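You operate a simulated robot arm through the tools that you are given. There is no shell and no other tool. Be economical: measure what you need, move in short steps, check, and stop when the job is done.

You are at the controls of a simulated robot arm. One attempt, no reset.

## Task
Put the drying tube in the grey tray.

It is judged by the outcome, as a careful person would: the job done as asked, and still so three seconds after it is handed in. It fails if anything else is knocked over, pushed out of place, dropped, spilled or broken.

## Robot
A 7-joint arm with a two-finger parallel gripper, fixed in place. Base frame: the origin is at the foot of the arm, x ahead of it, y to its left, z up; the work surface is at about z = 0.9. Units: m, degrees, N and s.
With the tool pointing down near the work surface it reaches from about 0.24 to 0.68 m from the base axis. Its first joint turns from -66.0 to 66.0 degrees. Payload 2.4 kg.
The tool frame sits at the grasp point between the pads (the TCP): z along the fingers, y along the line on which they close. The tips reach 0.03 m beyond it. Largest opening 0.094 m; finger width 0.028, thickness 0.01; the body of the gripper, 0.05 by 0.096 m, starts 0.055 m behind the TCP.
Orientation is told as [roll, pitch, yaw] about the base's x, y, z axes, in that order, counted from this pose: with the fingers straight down and closing along the base's y, the tool's x points along the base's -x, its y along +y and its z along -z.

## Interface
- The arm moves only by the tool drive_tool. Its argument "series" is a list of rows, each a list of 3 entries, a list of its own where there are three numbers: the shift along the tool's x, y, z in m, then the turn, a rotation vector about the tool's x, y, z in degrees, then the finger opening in m, from 0 to 0.094. In form: [[[x, y, z], [ax, ay, az], grip], ...]. A call has 1 to 10 rows; each row shifts and turns the commanded pose from where the row before left it, along the tool's axes as they then stand. Each row takes 0.2 s and may step no farther than 0.05 m and 8.6 degrees from the row before; otherwise, or with a gripper value out of range, the whole call is refused. Where a pose cannot be reached the arm comes as near as it can. A force on the tool above 40 N (or 10 N above the force at the start of the call, whichever is more), or a blocked arm, ends the call early, and 0.2 s more pass. The fingers move at their own pace (about 0.153 m/s each) and stop on an object; they squeeze with about 28 N. The grip force told is the motor's: it shows also when the fingers shut on nothing. Time passes only in rows, and 0.2 s behind the last, so rows that do not move let the fingers close. It gives the time, the measured TCP pose, the force on the tool (base axes), the opening and the grip force at its end, in the units of the frame above (readings bear some noise).
- Cameras (640 x 400 px; columns grow to the right, rows downward): "scene" is fixed at [0.0464, 0.4799, 1.4434]; the picture's right is [-0.69, -0.72, 0.00], its down [-0.42, 0.40, -0.81] and it looks along [0.59, -0.56, -0.58] (base axes); focal length 278 px, centre (320, 200). "wrist" rides on the gripper at [0.076, 0.014, -0.103] in the tool frame; the picture's right is [-0.18, 0.98, 0.00], its down [-0.75, -0.14, -0.64] and it looks along [-0.63, -0.12, 0.77] (tool axes); focal length 243 px, centre (320, 200). There is no depth. A picture from a camera that has moved, and an enlarged one, comes with that camera's place and axes in the base frame and with its lens.
- grab_frame(camera): a new picture of that camera. It takes no simulated time.
- close_up(camera, box): a new picture of the part [left, top, right, bottom] of that camera's present view, enlarged. It takes no simulated time.
- job_done(): hands the job in; it is judged then, once.

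Work in short steps. Places have to be worked out from the pictures, the camera data and where the tool is seen: move nearer, look again, correct. Check each grasp and each placing, and mend what went wrong. You have 90 turns and 36 pictures in all, those below and enlarged ones among them. Open the gripper and draw the arm clear of the work before you hand the job in, unless the task says otherwise; then end with one line.

The tools are called by a JSON object that holds its "fn" and its "kwargs". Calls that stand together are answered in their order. drive_tool: Moves the arm, as the interface text tells. Its arguments: {"type":"object","properties":{"series":{"type":"array"}},"required":["series"]} The other tools are called the same way: grab_frame (camera) takes a picture; close_up (camera, box) takes an enlarged picture of a part of a camera's view; job_done () hands the job in.

At the start:

```text
t: 0.0
position: [0.3485, -0.1084, 1.2583]
orientation: [-0.1, 0.0, 0.0]
wrist_force: [0.5, 0.2, -0.2]
finger_gap: 0.094
grasp_force: 0.0
```

scene: 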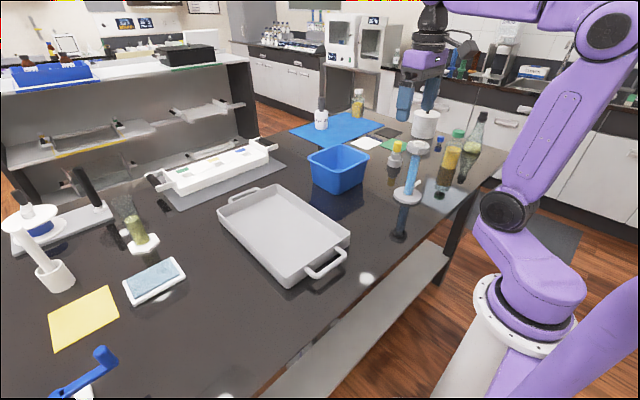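
wrist: 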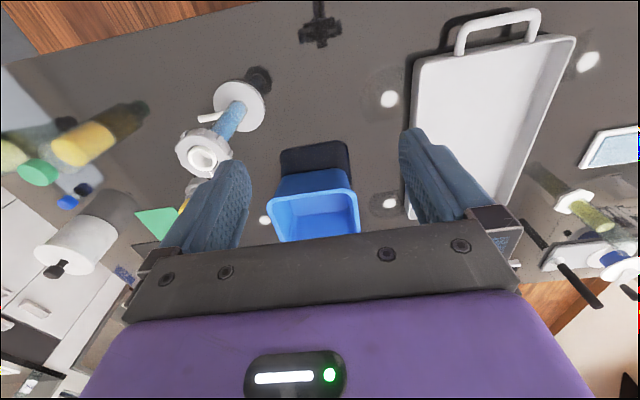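

I'll look closely at the candidates for the drying tube: the blue-filled upright item and the greenish one on the left.

{"fn": "close_up", "kwargs": {"camera": "scene", "box": [360, 90, 500, 250]}}

{"fn": "close_up", "kwargs": {"camera": "scene", "box": [0, 150, 200, 300]}}

```text
2.50 times, centred on (430, 170) of scene
camera zoom: at [0.0464, 0.4799, 1.4434], right [-0.69, -0.72, 0.0], down [-0.42, 0.4, -0.81], along [0.59, -0.56, -0.58], focal length 695 px, centre (45, 275)
```

zoom: 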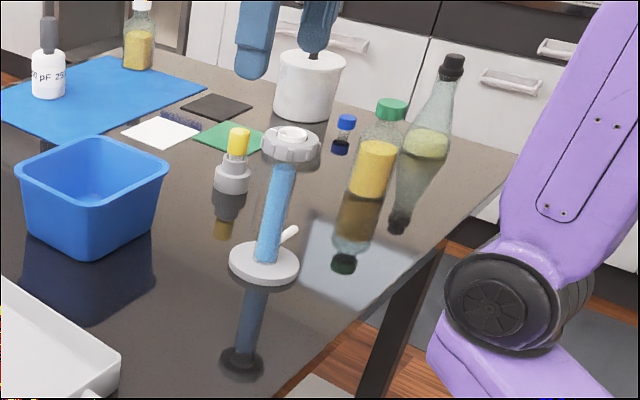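

```text
2.67 times, centred on (100, 225) of scene
camera zoom: at [0.0464, 0.4799, 1.4434], right [-0.69, -0.72, 0.0], down [-0.42, 0.4, -0.81], along [0.59, -0.56, -0.58], focal length 742 px, centre (907, 133)
```

zoom: 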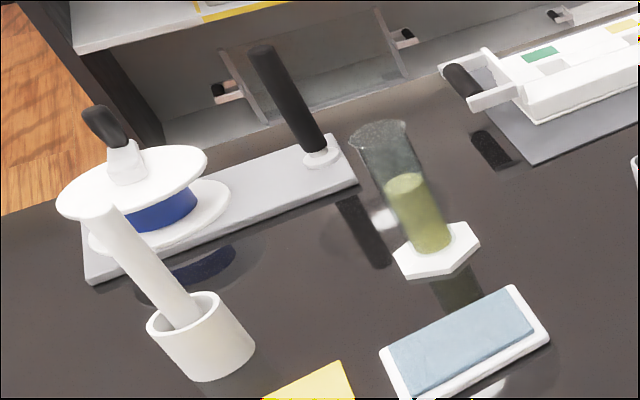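

The drying tube is the upright blue column with the white cap and flanged foot, near (0.41, -0.28), with its top at z≈1.08. I'll move over toward it, staying high, and look again.

{"fn": "drive_tool", "kwargs": {"series": [[[0, -0.04, 0], [0, 0, 0], 0.094], [[0, -0.04, 0], [0, 0, 0], 0.094], [[0, -0.04, 0], [0, 0, 0], 0.094], [[0, -0.04, 0], [0, 0, 0], 0.094], [[0, 0, 0], [0, 0, 0], 0.094]]}}

{"fn": "grab_frame", "kwargs": {"camera": "wrist"}}

{"fn": "grab_frame", "kwargs": {"camera": "scene"}}

```text
t: 1.2
position: [0.3502, -0.2689, 1.2596]
orientation: [0.0, 0.0, 0.1]
wrist_force: [-0.1, 0.7, -0.3]
finger_gap: 0.094
grasp_force: 0.0
```

```text
31 pictures are left
camera wrist: at [0.2734, -0.2549, 1.3623], right [0.18, 0.98, 0.0], down [0.75, -0.14, 0.64], along [0.63, -0.12, -0.77], focal length 243 px, centre (320, 200)
```

wrist: 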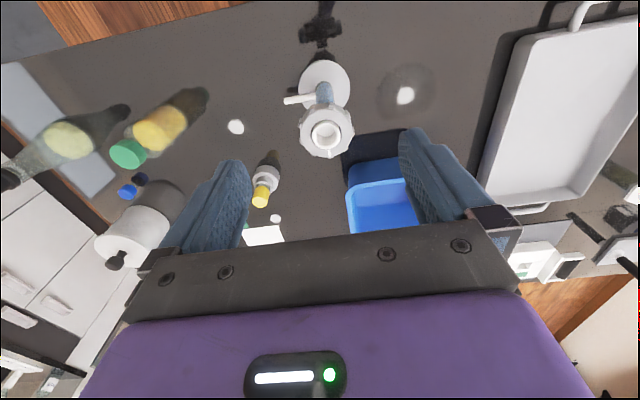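

```text
30 pictures are left
```

scene: 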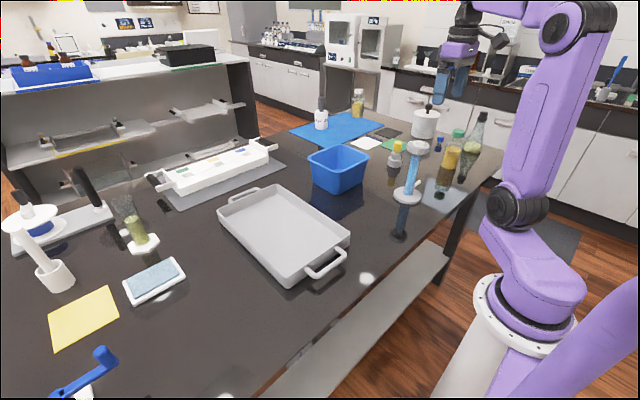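

From this view the foot is near (0.39–0.40, -0.27) and the cap is about 0.07 wide, topping out at z≈1.08. I'll enlarge it for detail on the cap and side arm.

{"fn": "close_up", "kwargs": {"camera": "wrist", "box": [260, 40, 400, 180]}}

{"fn": "close_up", "kwargs": {"camera": "scene", "box": [380, 130, 450, 220]}}

```text
2.86 times, centred on (330, 110) of wrist
camera zoom: at [0.2734, -0.2549, 1.3623], right [0.18, 0.98, 0.0], down [0.75, -0.14, 0.64], along [0.63, -0.12, -0.77], focal length 693 px, centre (291, 457)
```

zoom: 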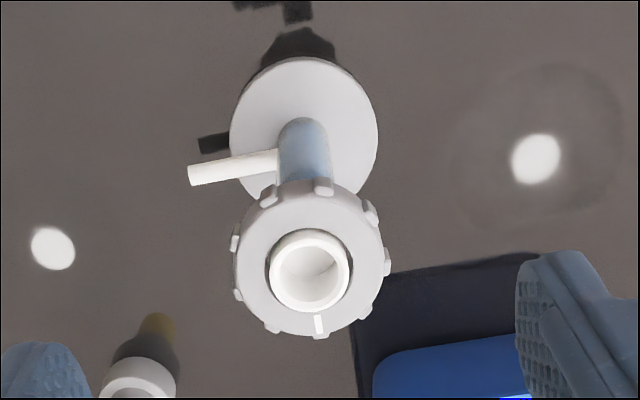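

```text
4.44 times, centred on (415, 175) of scene
camera zoom: at [0.0464, 0.4799, 1.4434], right [-0.69, -0.72, 0.0], down [-0.42, 0.4, -0.81], along [0.59, -0.56, -0.58], focal length 1236 px, centre (-102, 311)
```

zoom: 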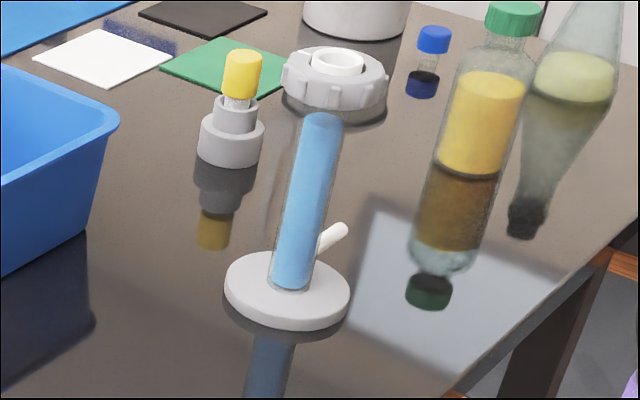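

Triangulating across views puts the cap at about (0.405, -0.273), with its top near z 1.07, on top of the column. I'll go above it with the tips still clear, then check centring.

{"fn": "drive_tool", "kwargs": {"series": [[[-0.026, -0.002, 0.02], [0, 0, 0], 0.094], [[-0.026, -0.002, 0.03], [0, 0, 0], 0.094], [[0, 0, 0.03], [0, 0, 0], 0.094], [[0, 0, 0.02], [0, 0, 0], 0.094], [[0, 0, 0], [0, 0, 0], 0.094]]}}

{"fn": "grab_frame", "kwargs": {"camera": "wrist"}}

{"fn": "close_up", "kwargs": {"camera": "scene", "box": [360, 60, 500, 220]}}

```text
t: 2.4
position: [0.4017, -0.2707, 1.1589]
orientation: [0.0, 0.0, 0.0]
wrist_force: [-0.1, -0.8, -0.4]
finger_gap: 0.0938
grasp_force: 0.0
```

```text
27 pictures are left
camera wrist: at [0.3248, -0.259, 1.261], right [0.18, 0.98, 0.0], down [0.75, -0.14, 0.64], along [0.63, -0.12, -0.77], focal length 243 px, centre (320, 200)
```

wrist: 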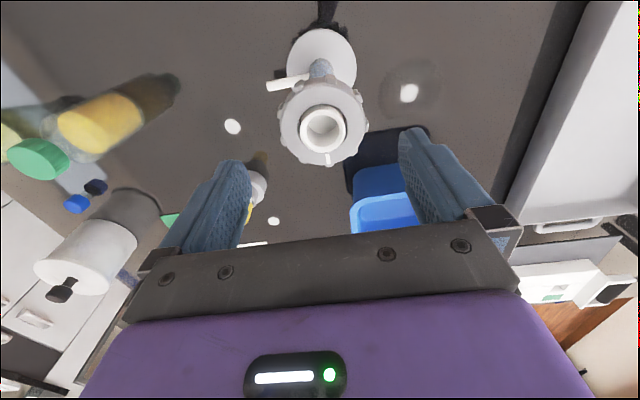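

```text
2.50 times, centred on (430, 140) of scene
camera zoom: at [0.0464, 0.4799, 1.4434], right [-0.69, -0.72, 0.0], down [-0.42, 0.4, -0.81], along [0.59, -0.56, -0.58], focal length 695 px, centre (45, 350)
```

zoom: 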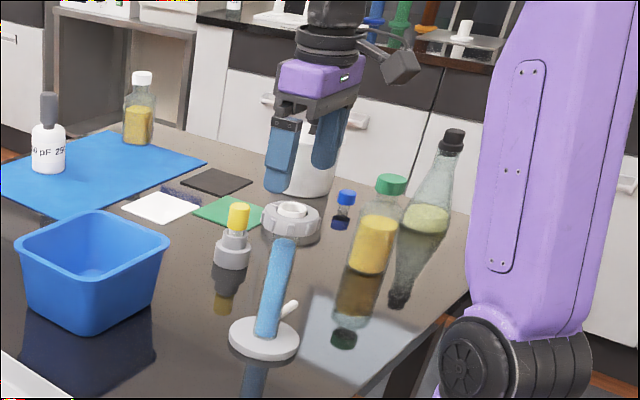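

Parallax again puts the cap at about (0.406, -0.271), z≈1.06–1.07, directly on the column. I'll lower until the tips are just above the cap and check centring.

{"fn": "drive_tool", "kwargs": {"series": [[[-0.004, 0, 0.02], [0, 0, 0], 0.094], [[0, 0, 0.02], [0, 0, 0], 0.094], [[0, 0, 0], [0, 0, 0], 0.094]]}}

{"fn": "grab_frame", "kwargs": {"camera": "wrist"}}

{"fn": "close_up", "kwargs": {"camera": "scene", "box": [380, 80, 460, 210]}}

```text
t: 3.2
position: [0.4053, -0.2705, 1.1182]
orientation: [0.0, 0.0, 0.0]
wrist_force: [0.7, 0.4, 0.4]
finger_gap: 0.0939
grasp_force: 0.0
```

```text
25 pictures are left
camera wrist: at [0.3277, -0.2582, 1.2211], right [0.18, 0.98, 0.0], down [0.75, -0.14, 0.64], along [0.63, -0.12, -0.77], focal length 243 px, centre (320, 200)
```

wrist: 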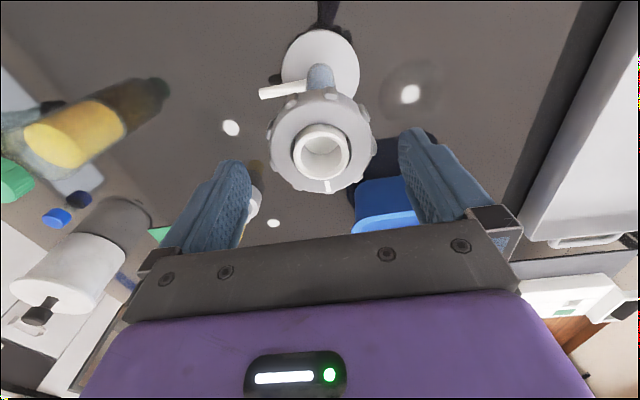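

```text
3.08 times, centred on (420, 145) of scene
camera zoom: at [0.0464, 0.4799, 1.4434], right [-0.69, -0.72, 0.0], down [-0.42, 0.4, -0.81], along [0.59, -0.56, -0.58], focal length 856 px, centre (12, 369)
```

zoom: 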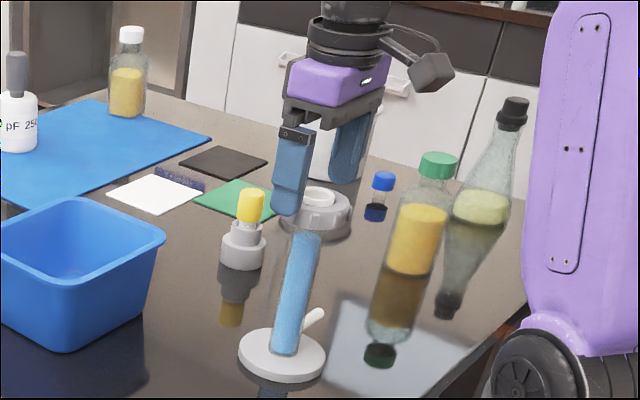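

Intersecting three wrist rays places the cap ring top at about (0.403, -0.272, 1.083), so I'm within 3 mm. I'll descend so the pads straddle the cap, still open.

{"fn": "drive_tool", "kwargs": {"series": [[[0.002, -0.0015, 0.01], [0, 0, 0], 0.094], [[0, 0, 0.015], [0, 0, 0], 0.094], [[0, 0, 0.015], [0, 0, 0], 0.094], [[0, 0, 0.015], [0, 0, 0], 0.094], [[0, 0, 0], [0, 0, 0], 0.094]]}}

{"fn": "grab_frame", "kwargs": {"camera": "wrist"}}

{"fn": "close_up", "kwargs": {"camera": "scene", "box": [380, 80, 460, 210]}}

```text
t: 4.4
position: [0.4023, -0.274, 1.0638]
orientation: [0.1, 0.0, 0.0]
wrist_force: [0.2, 0.1, -0.2]
finger_gap: 0.0941
grasp_force: 0.0
```

```text
23 pictures are left
camera wrist: at [0.3265, -0.2611, 1.1652], right [0.18, 0.98, 0.0], down [0.75, -0.14, 0.64], along [0.63, -0.12, -0.77], focal length 243 px, centre (320, 200)
```

wrist: 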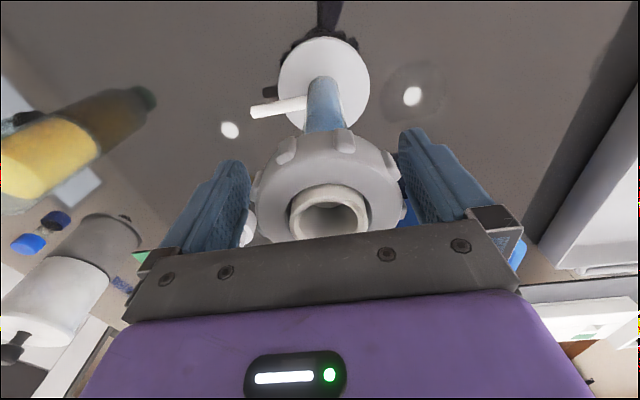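

```text
3.08 times, centred on (420, 145) of scene
camera zoom: at [0.0464, 0.4799, 1.4434], right [-0.69, -0.72, 0.0], down [-0.42, 0.4, -0.81], along [0.59, -0.56, -0.58], focal length 856 px, centre (12, 369)
```

zoom: 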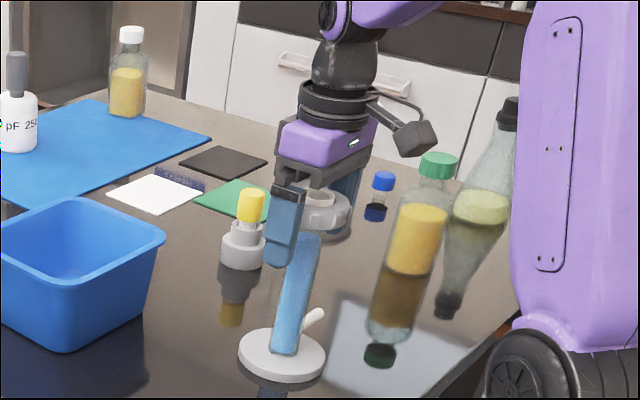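

The cap sits between the pads at about (0.4025, -0.272), 2 mm toward +y. I'll nudge over and close.

{"fn": "drive_tool", "kwargs": {"series": [[[0, 0.002, 0.002], [0, 0, 0], 0.094], [[0, 0, 0], [0, 0, 0], 0.08], [[0, 0, 0], [0, 0, 0], 0.07], [[0, 0, 0], [0, 0, 0], 0.05], [[0, 0, 0], [0, 0, 0], 0.05]]}}

{"fn": "grab_frame", "kwargs": {"camera": "wrist"}}

```text
t: 5.6
position: [0.403, -0.2729, 1.0604]
orientation: [0.0, 0.1, 0.0]
wrist_force: [-0.5, 1.2, -0.2]
finger_gap: 0.0676
grasp_force: 28.6
```

```text
21 pictures are left
camera wrist: at [0.3265, -0.2589, 1.1629], right [0.18, 0.98, 0.0], down [0.75, -0.14, 0.64], along [0.63, -0.12, -0.77], focal length 243 px, centre (320, 200)
```

wrist: 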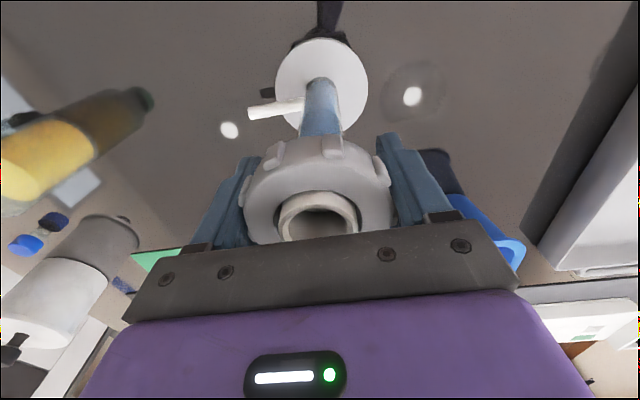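

The pads are on the cap (gap 0.068, 28.6 N) and the tube is still upright. I'll lift 2 cm as a trial and see whether the whole tube comes up.

{"fn": "drive_tool", "kwargs": {"series": [[[0, 0, -0.007], [0, 0, 0], 0.05], [[0, 0, -0.007], [0, 0, 0], 0.05], [[0, 0, -0.007], [0, 0, 0], 0.05], [[0, 0, 0], [0, 0, 0], 0.05]]}}

{"fn": "close_up", "kwargs": {"camera": "scene", "box": [380, 80, 460, 210]}}

{"fn": "grab_frame", "kwargs": {"camera": "wrist"}}

```text
t: 6.6
position: [0.4033, -0.2718, 1.0821]
orientation: [0.0, 0.1, 0.0]
wrist_force: [-0.3, 0.2, -3.5]
finger_gap: 0.0677
grasp_force: 28.2
```

```text
3.08 times, centred on (420, 145) of scene
camera zoom: at [0.0464, 0.4799, 1.4434], right [-0.69, -0.72, 0.0], down [-0.42, 0.4, -0.81], along [0.59, -0.56, -0.58], focal length 856 px, centre (12, 369)
```

zoom: 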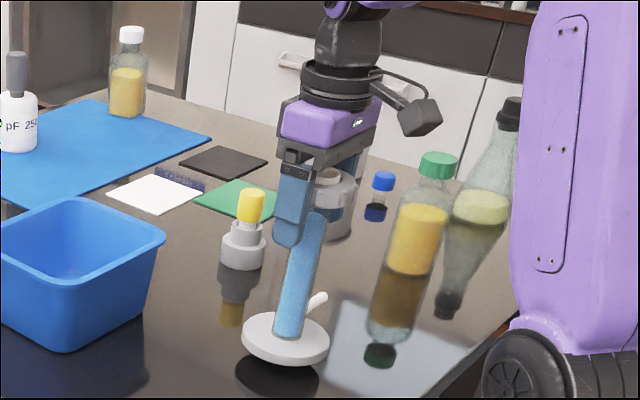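

```text
19 pictures are left
camera wrist: at [0.3266, -0.2587, 1.184], right [0.18, 0.98, 0.0], down [0.75, -0.14, 0.64], along [0.63, -0.12, -0.77], focal length 243 px, centre (320, 200)
```

wrist: 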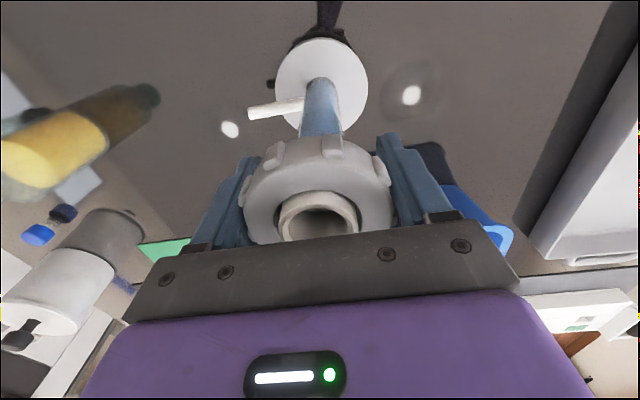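

The whole tube rises rigidly (about 3.3 N), with its foot 0.16 m below the TCP. The tray spans roughly x 0.38–0.73, y 0.05–0.255, so I'm aiming for its centre at (0.53, 0.155). First I'll lift well clear of everything.

{"fn": "drive_tool", "kwargs": {"series": [[[0, 0, -0.02], [0, 0, 0], 0.05], [[0, 0, -0.03], [0, 0, 0], 0.05], [[0, 0, -0.03], [0, 0, 0], 0.05], [[0, 0, -0.03], [0, 0, 0], 0.05], [[0, 0, -0.03], [0, 0, 0], 0.05], [[0, 0.02, -0.01], [0, 0, 0], 0.05], [[0, 0.03, 0], [0, 0, 0], 0.05], [[0, 0.03, 0], [0, 0, 0], 0.05], [[0, 0.03, 0], [0, 0, 0], 0.05], [[0, 0.02, 0], [0, 0, 0], 0.05]]}}

{"fn": "drive_tool", "kwargs": {"series": [[[0, 0.03, 0], [0, 0, 0], 0.05], [[0, 0.035, 0], [0, 0, 0], 0.05], [[0, 0.035, 0], [0, 0, 0], 0.05], [[0, 0.035, 0], [0, 0, 0], 0.05], [[0, 0.035, 0], [0, 0, 0], 0.05], [[0, 0.035, 0], [0, 0, 0], 0.05], [[0, 0.035, 0], [0, 0, 0], 0.05], [[-0.02, 0.03, 0], [0, 0, 0], 0.05], [[-0.03, 0.02, 0], [0, 0, 0], 0.05], [[-0.01, 0.005, 0], [0, 0, 0], 0.05]]}}

{"fn": "grab_frame", "kwargs": {"camera": "scene"}}

{"fn": "grab_frame", "kwargs": {"camera": "wrist"}}

```text
t: 8.8
position: [0.401, -0.142, 1.2324]
orientation: [0.0, 0.0, 0.1]
wrist_force: [-0.1, 0.7, -3.2]
finger_gap: 0.0674
grasp_force: 28.1
```

```text
t: 11.0
position: [0.4627, 0.1546, 1.2337]
orientation: [0.0, 0.0, 0.0]
wrist_force: [0.1, 0.5, -3.0]
finger_gap: 0.0676
grasp_force: 27.8
```

```text
18 pictures are left
```

scene: 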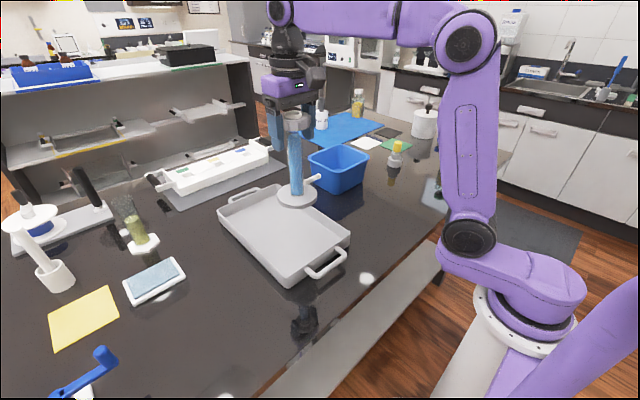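

```text
17 pictures are left
camera wrist: at [0.3858, 0.1668, 1.3347], right [0.18, 0.98, 0.0], down [0.75, -0.14, 0.64], along [0.63, -0.12, -0.77], focal length 243 px, centre (320, 200)
```

wrist: 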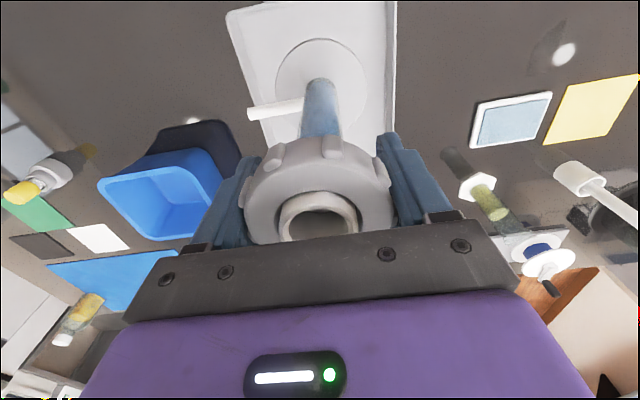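

The tube is held upright over the tray's near half, and the tray's y span of 0.045–0.253 is confirmed. I'll move forward to x≈0.53, y≈0.15 and lower partway.

{"fn": "drive_tool", "kwargs": {"series": [[[-0.025, -0.002, 0], [0, 0, 0], 0.05], [[-0.025, -0.003, 0], [0, 0, 0], 0.05], [[-0.015, 0, 0], [0, 0, 0], 0.05], [[0, 0, 0.02], [0, 0, 0], 0.05], [[0, 0, 0.03], [0, 0, 0], 0.05], [[0, 0, 0.03], [0, 0, 0], 0.05], [[0, 0, 0.03], [0, 0, 0], 0.05], [[0, 0, 0.015], [0, 0, 0], 0.05], [[0, 0, 0], [0, 0, 0], 0.05]]}}

{"fn": "grab_frame", "kwargs": {"camera": "scene"}}

{"fn": "grab_frame", "kwargs": {"camera": "wrist"}}

```text
t: 13.0
position: [0.5267, 0.1482, 1.1072]
orientation: [-0.1, 0.0, 0.0]
wrist_force: [-0.3, 0.7, -2.7]
finger_gap: 0.0675
grasp_force: 27.8
```

```text
16 pictures are left
```

scene: 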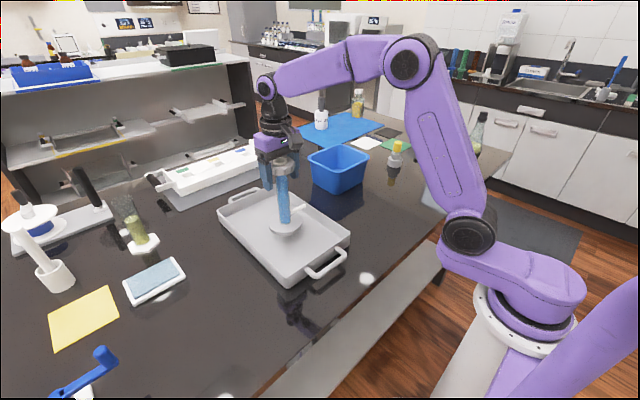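

```text
15 pictures are left
camera wrist: at [0.4509, 0.1617, 1.2085], right [0.18, 0.98, 0.0], down [0.75, -0.14, 0.64], along [0.63, -0.12, -0.77], focal length 243 px, centre (320, 200)
```

wrist: 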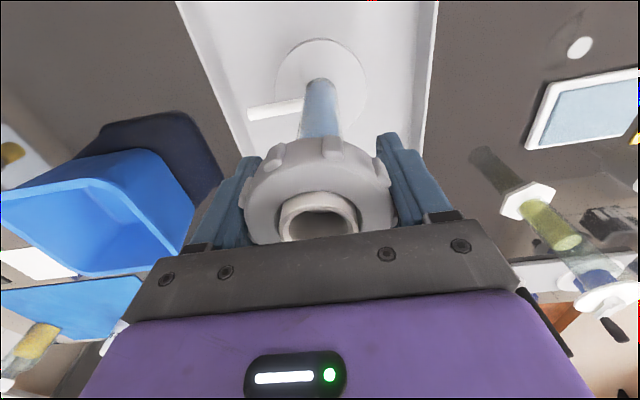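

It's well inside the tray walls. I'll lower slowly until the foot meets the floor.

{"fn": "drive_tool", "kwargs": {"series": [[[0, 0, 0.015], [0, 0, 0], 0.05], [[0, 0, 0.01], [0, 0, 0], 0.05], [[0, 0, 0.005], [0, 0, 0], 0.05], [[0, 0, 0.003], [0, 0, 0], 0.05], [[0, 0, 0], [0, 0, 0], 0.05]]}}

```text
t: 14.2
position: [0.5273, 0.1483, 1.075]
orientation: [0.0, 0.0, -0.1]
wrist_force: [-0.9, 0.2, -2.6]
finger_gap: 0.0676
grasp_force: 28.1
```

Still hanging free at 1.075, so I'll continue in 2 mm steps.

{"fn": "drive_tool", "kwargs": {"series": [[[0, 0, 0.002], [0, 0, 0], 0.05], [[0, 0, 0.002], [0, 0, 0], 0.05], [[0, 0, 0], [0, 0, 0], 0.05]]}}

{"fn": "drive_tool", "kwargs": {"series": [[[0, 0, 0.002], [0, 0, 0], 0.05], [[0, 0, 0], [0, 0, 0], 0.05]]}}

```text
t: 15.0
position: [0.5283, 0.1483, 1.0705]
orientation: [0.0, 0.0, 0.0]
wrist_force: [-0.1, 0.1, -3.6]
finger_gap: 0.0677
grasp_force: 27.4
```

```text
t: 15.6
position: [0.5281, 0.1475, 1.0699]
orientation: [0.0, 0.0, 0.0]
wrist_force: [0.8, -0.5, -2.8]
finger_gap: 0.0675
grasp_force: 27.8
```

No contact yet, so I'll keep going in small steps.

{"fn": "drive_tool", "kwargs": {"series": [[[0, 0, 0.0015], [0, 0, 0], 0.05], [[0, 0, 0.0015], [0, 0, 0], 0.05], [[0, 0, 0], [0, 0, 0], 0.05]]}}

{"fn": "close_up", "kwargs": {"camera": "scene", "box": [210, 130, 360, 290]}}

```text
t: 16.4
position: [0.5274, 0.1473, 1.0666]
orientation: [0.0, -0.1, 0.0]
wrist_force: [0.8, -0.7, -3.3]
finger_gap: 0.0673
grasp_force: 28.0
```

```text
2.50 times, centred on (285, 210) of scene
camera zoom: at [0.0464, 0.4799, 1.4434], right [-0.69, -0.72, 0.0], down [-0.42, 0.4, -0.81], along [0.59, -0.56, -0.58], focal length 695 px, centre (408, 175)
```

zoom: 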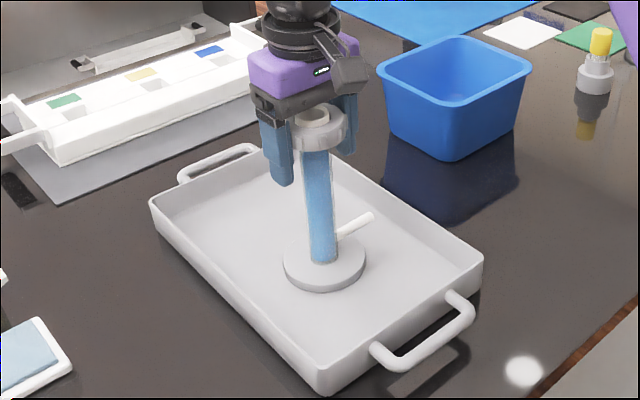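

{"fn": "drive_tool", "kwargs": {"series": [[[0, 0, 0.0015], [0, 0, 0], 0.05], [[0, 0, 0], [0, 0, 0], 0.05]]}}

{"fn": "drive_tool", "kwargs": {"series": [[[0, 0, 0.0015], [0, 0, 0], 0.05], [[0, 0, 0], [0, 0, 0], 0.05]]}}

```text
t: 17.0
position: [0.5283, 0.1475, 1.0645]
orientation: [-0.1, -0.1, -0.1]
wrist_force: [0.1, 0.1, 1.2]
finger_gap: 0.0675
grasp_force: 27.6
```

```text
t: 17.6
position: [0.5281, 0.148, 1.064]
orientation: [0.1, -0.3, 0.0]
wrist_force: [-0.9, 1.6, 20.1]
finger_gap: 0.0676
grasp_force: 28.5
```

The foot has touched the tray floor (force is now upward, 20 N). I'll ease back up 1 mm and open slowly.

{"fn": "drive_tool", "kwargs": {"series": [[[0, 0, -0.0014], [0, 0, 0], 0.05], [[0, 0, 0], [0, 0, 0], 0.066], [[0, 0, 0], [0, 0, 0], 0.072], [[0, 0, 0], [0, 0, 0], 0.082], [[0, 0, 0], [0, 0, 0], 0.094], [[0, 0, 0], [0, 0, 0], 0.094]]}}

{"fn": "grab_frame", "kwargs": {"camera": "wrist"}}

```text
t: 19.0
position: [0.5262, 0.1486, 1.0642]
orientation: [0.0, 0.0, 0.0]
wrist_force: [-0.3, 0.9, 0.3]
finger_gap: 0.094
grasp_force: 0.1
```

```text
13 pictures are left
camera wrist: at [0.4507, 0.161, 1.1662], right [0.18, 0.98, 0.0], down [0.75, -0.14, 0.64], along [0.63, -0.12, -0.77], focal length 243 px, centre (320, 200)
```

wrist: 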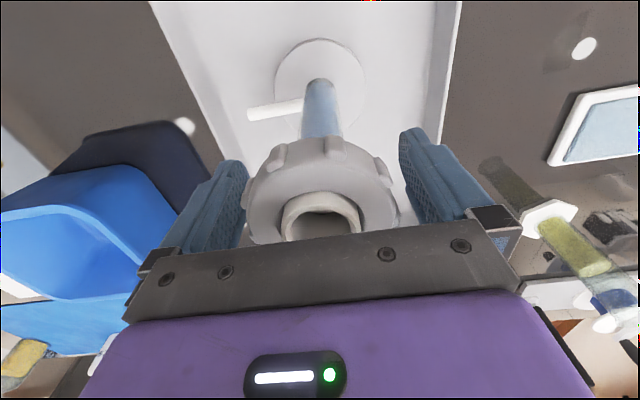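

Released, upright, with clearance on both sides. I'll lift straight up and check.

{"fn": "drive_tool", "kwargs": {"series": [[[0, 0, -0.01], [0, 0, 0], 0.094], [[0, 0, -0.02], [0, 0, 0], 0.094], [[0, 0, -0.03], [0, 0, 0], 0.094], [[0, 0, -0.04], [0, 0, 0], 0.094], [[0, 0, -0.04], [0, 0, 0], 0.094], [[0, 0, -0.03], [0, 0, 0], 0.094], [[0.04, 0, 0], [0, 0, 0], 0.094], [[0.04, 0, 0], [0, 0, 0], 0.094], [[0.04, 0, 0], [0, 0, 0], 0.094], [[0, 0, 0], [0, 0, 0], 0.094]]}}

{"fn": "grab_frame", "kwargs": {"camera": "scene"}}

```text
t: 21.2
position: [0.4079, 0.1481, 1.2339]
orientation: [0.1, 0.1, 0.0]
wrist_force: [0.5, 0.2, 0.0]
finger_gap: 0.0943
grasp_force: 0.0
```

```text
12 pictures are left
```

scene: 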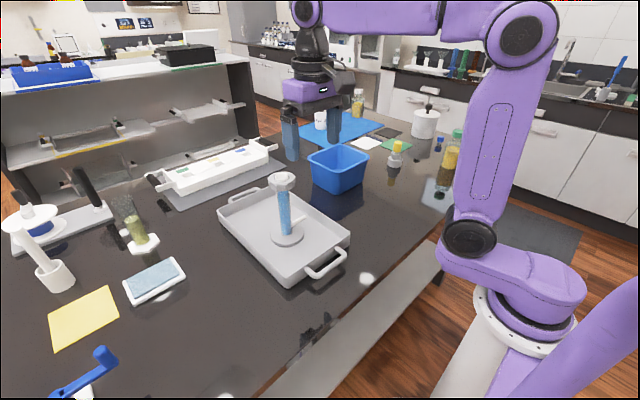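

The tube stands upright in the grey tray, the tray and other objects haven't moved, and the gripper is open and clear. I'm handing it in.

{"fn": "job_done", "kwargs": {}}

```text
The job is handed in.
```

The drying tube is standing upright in the grey tray, and nothing else was disturbed.
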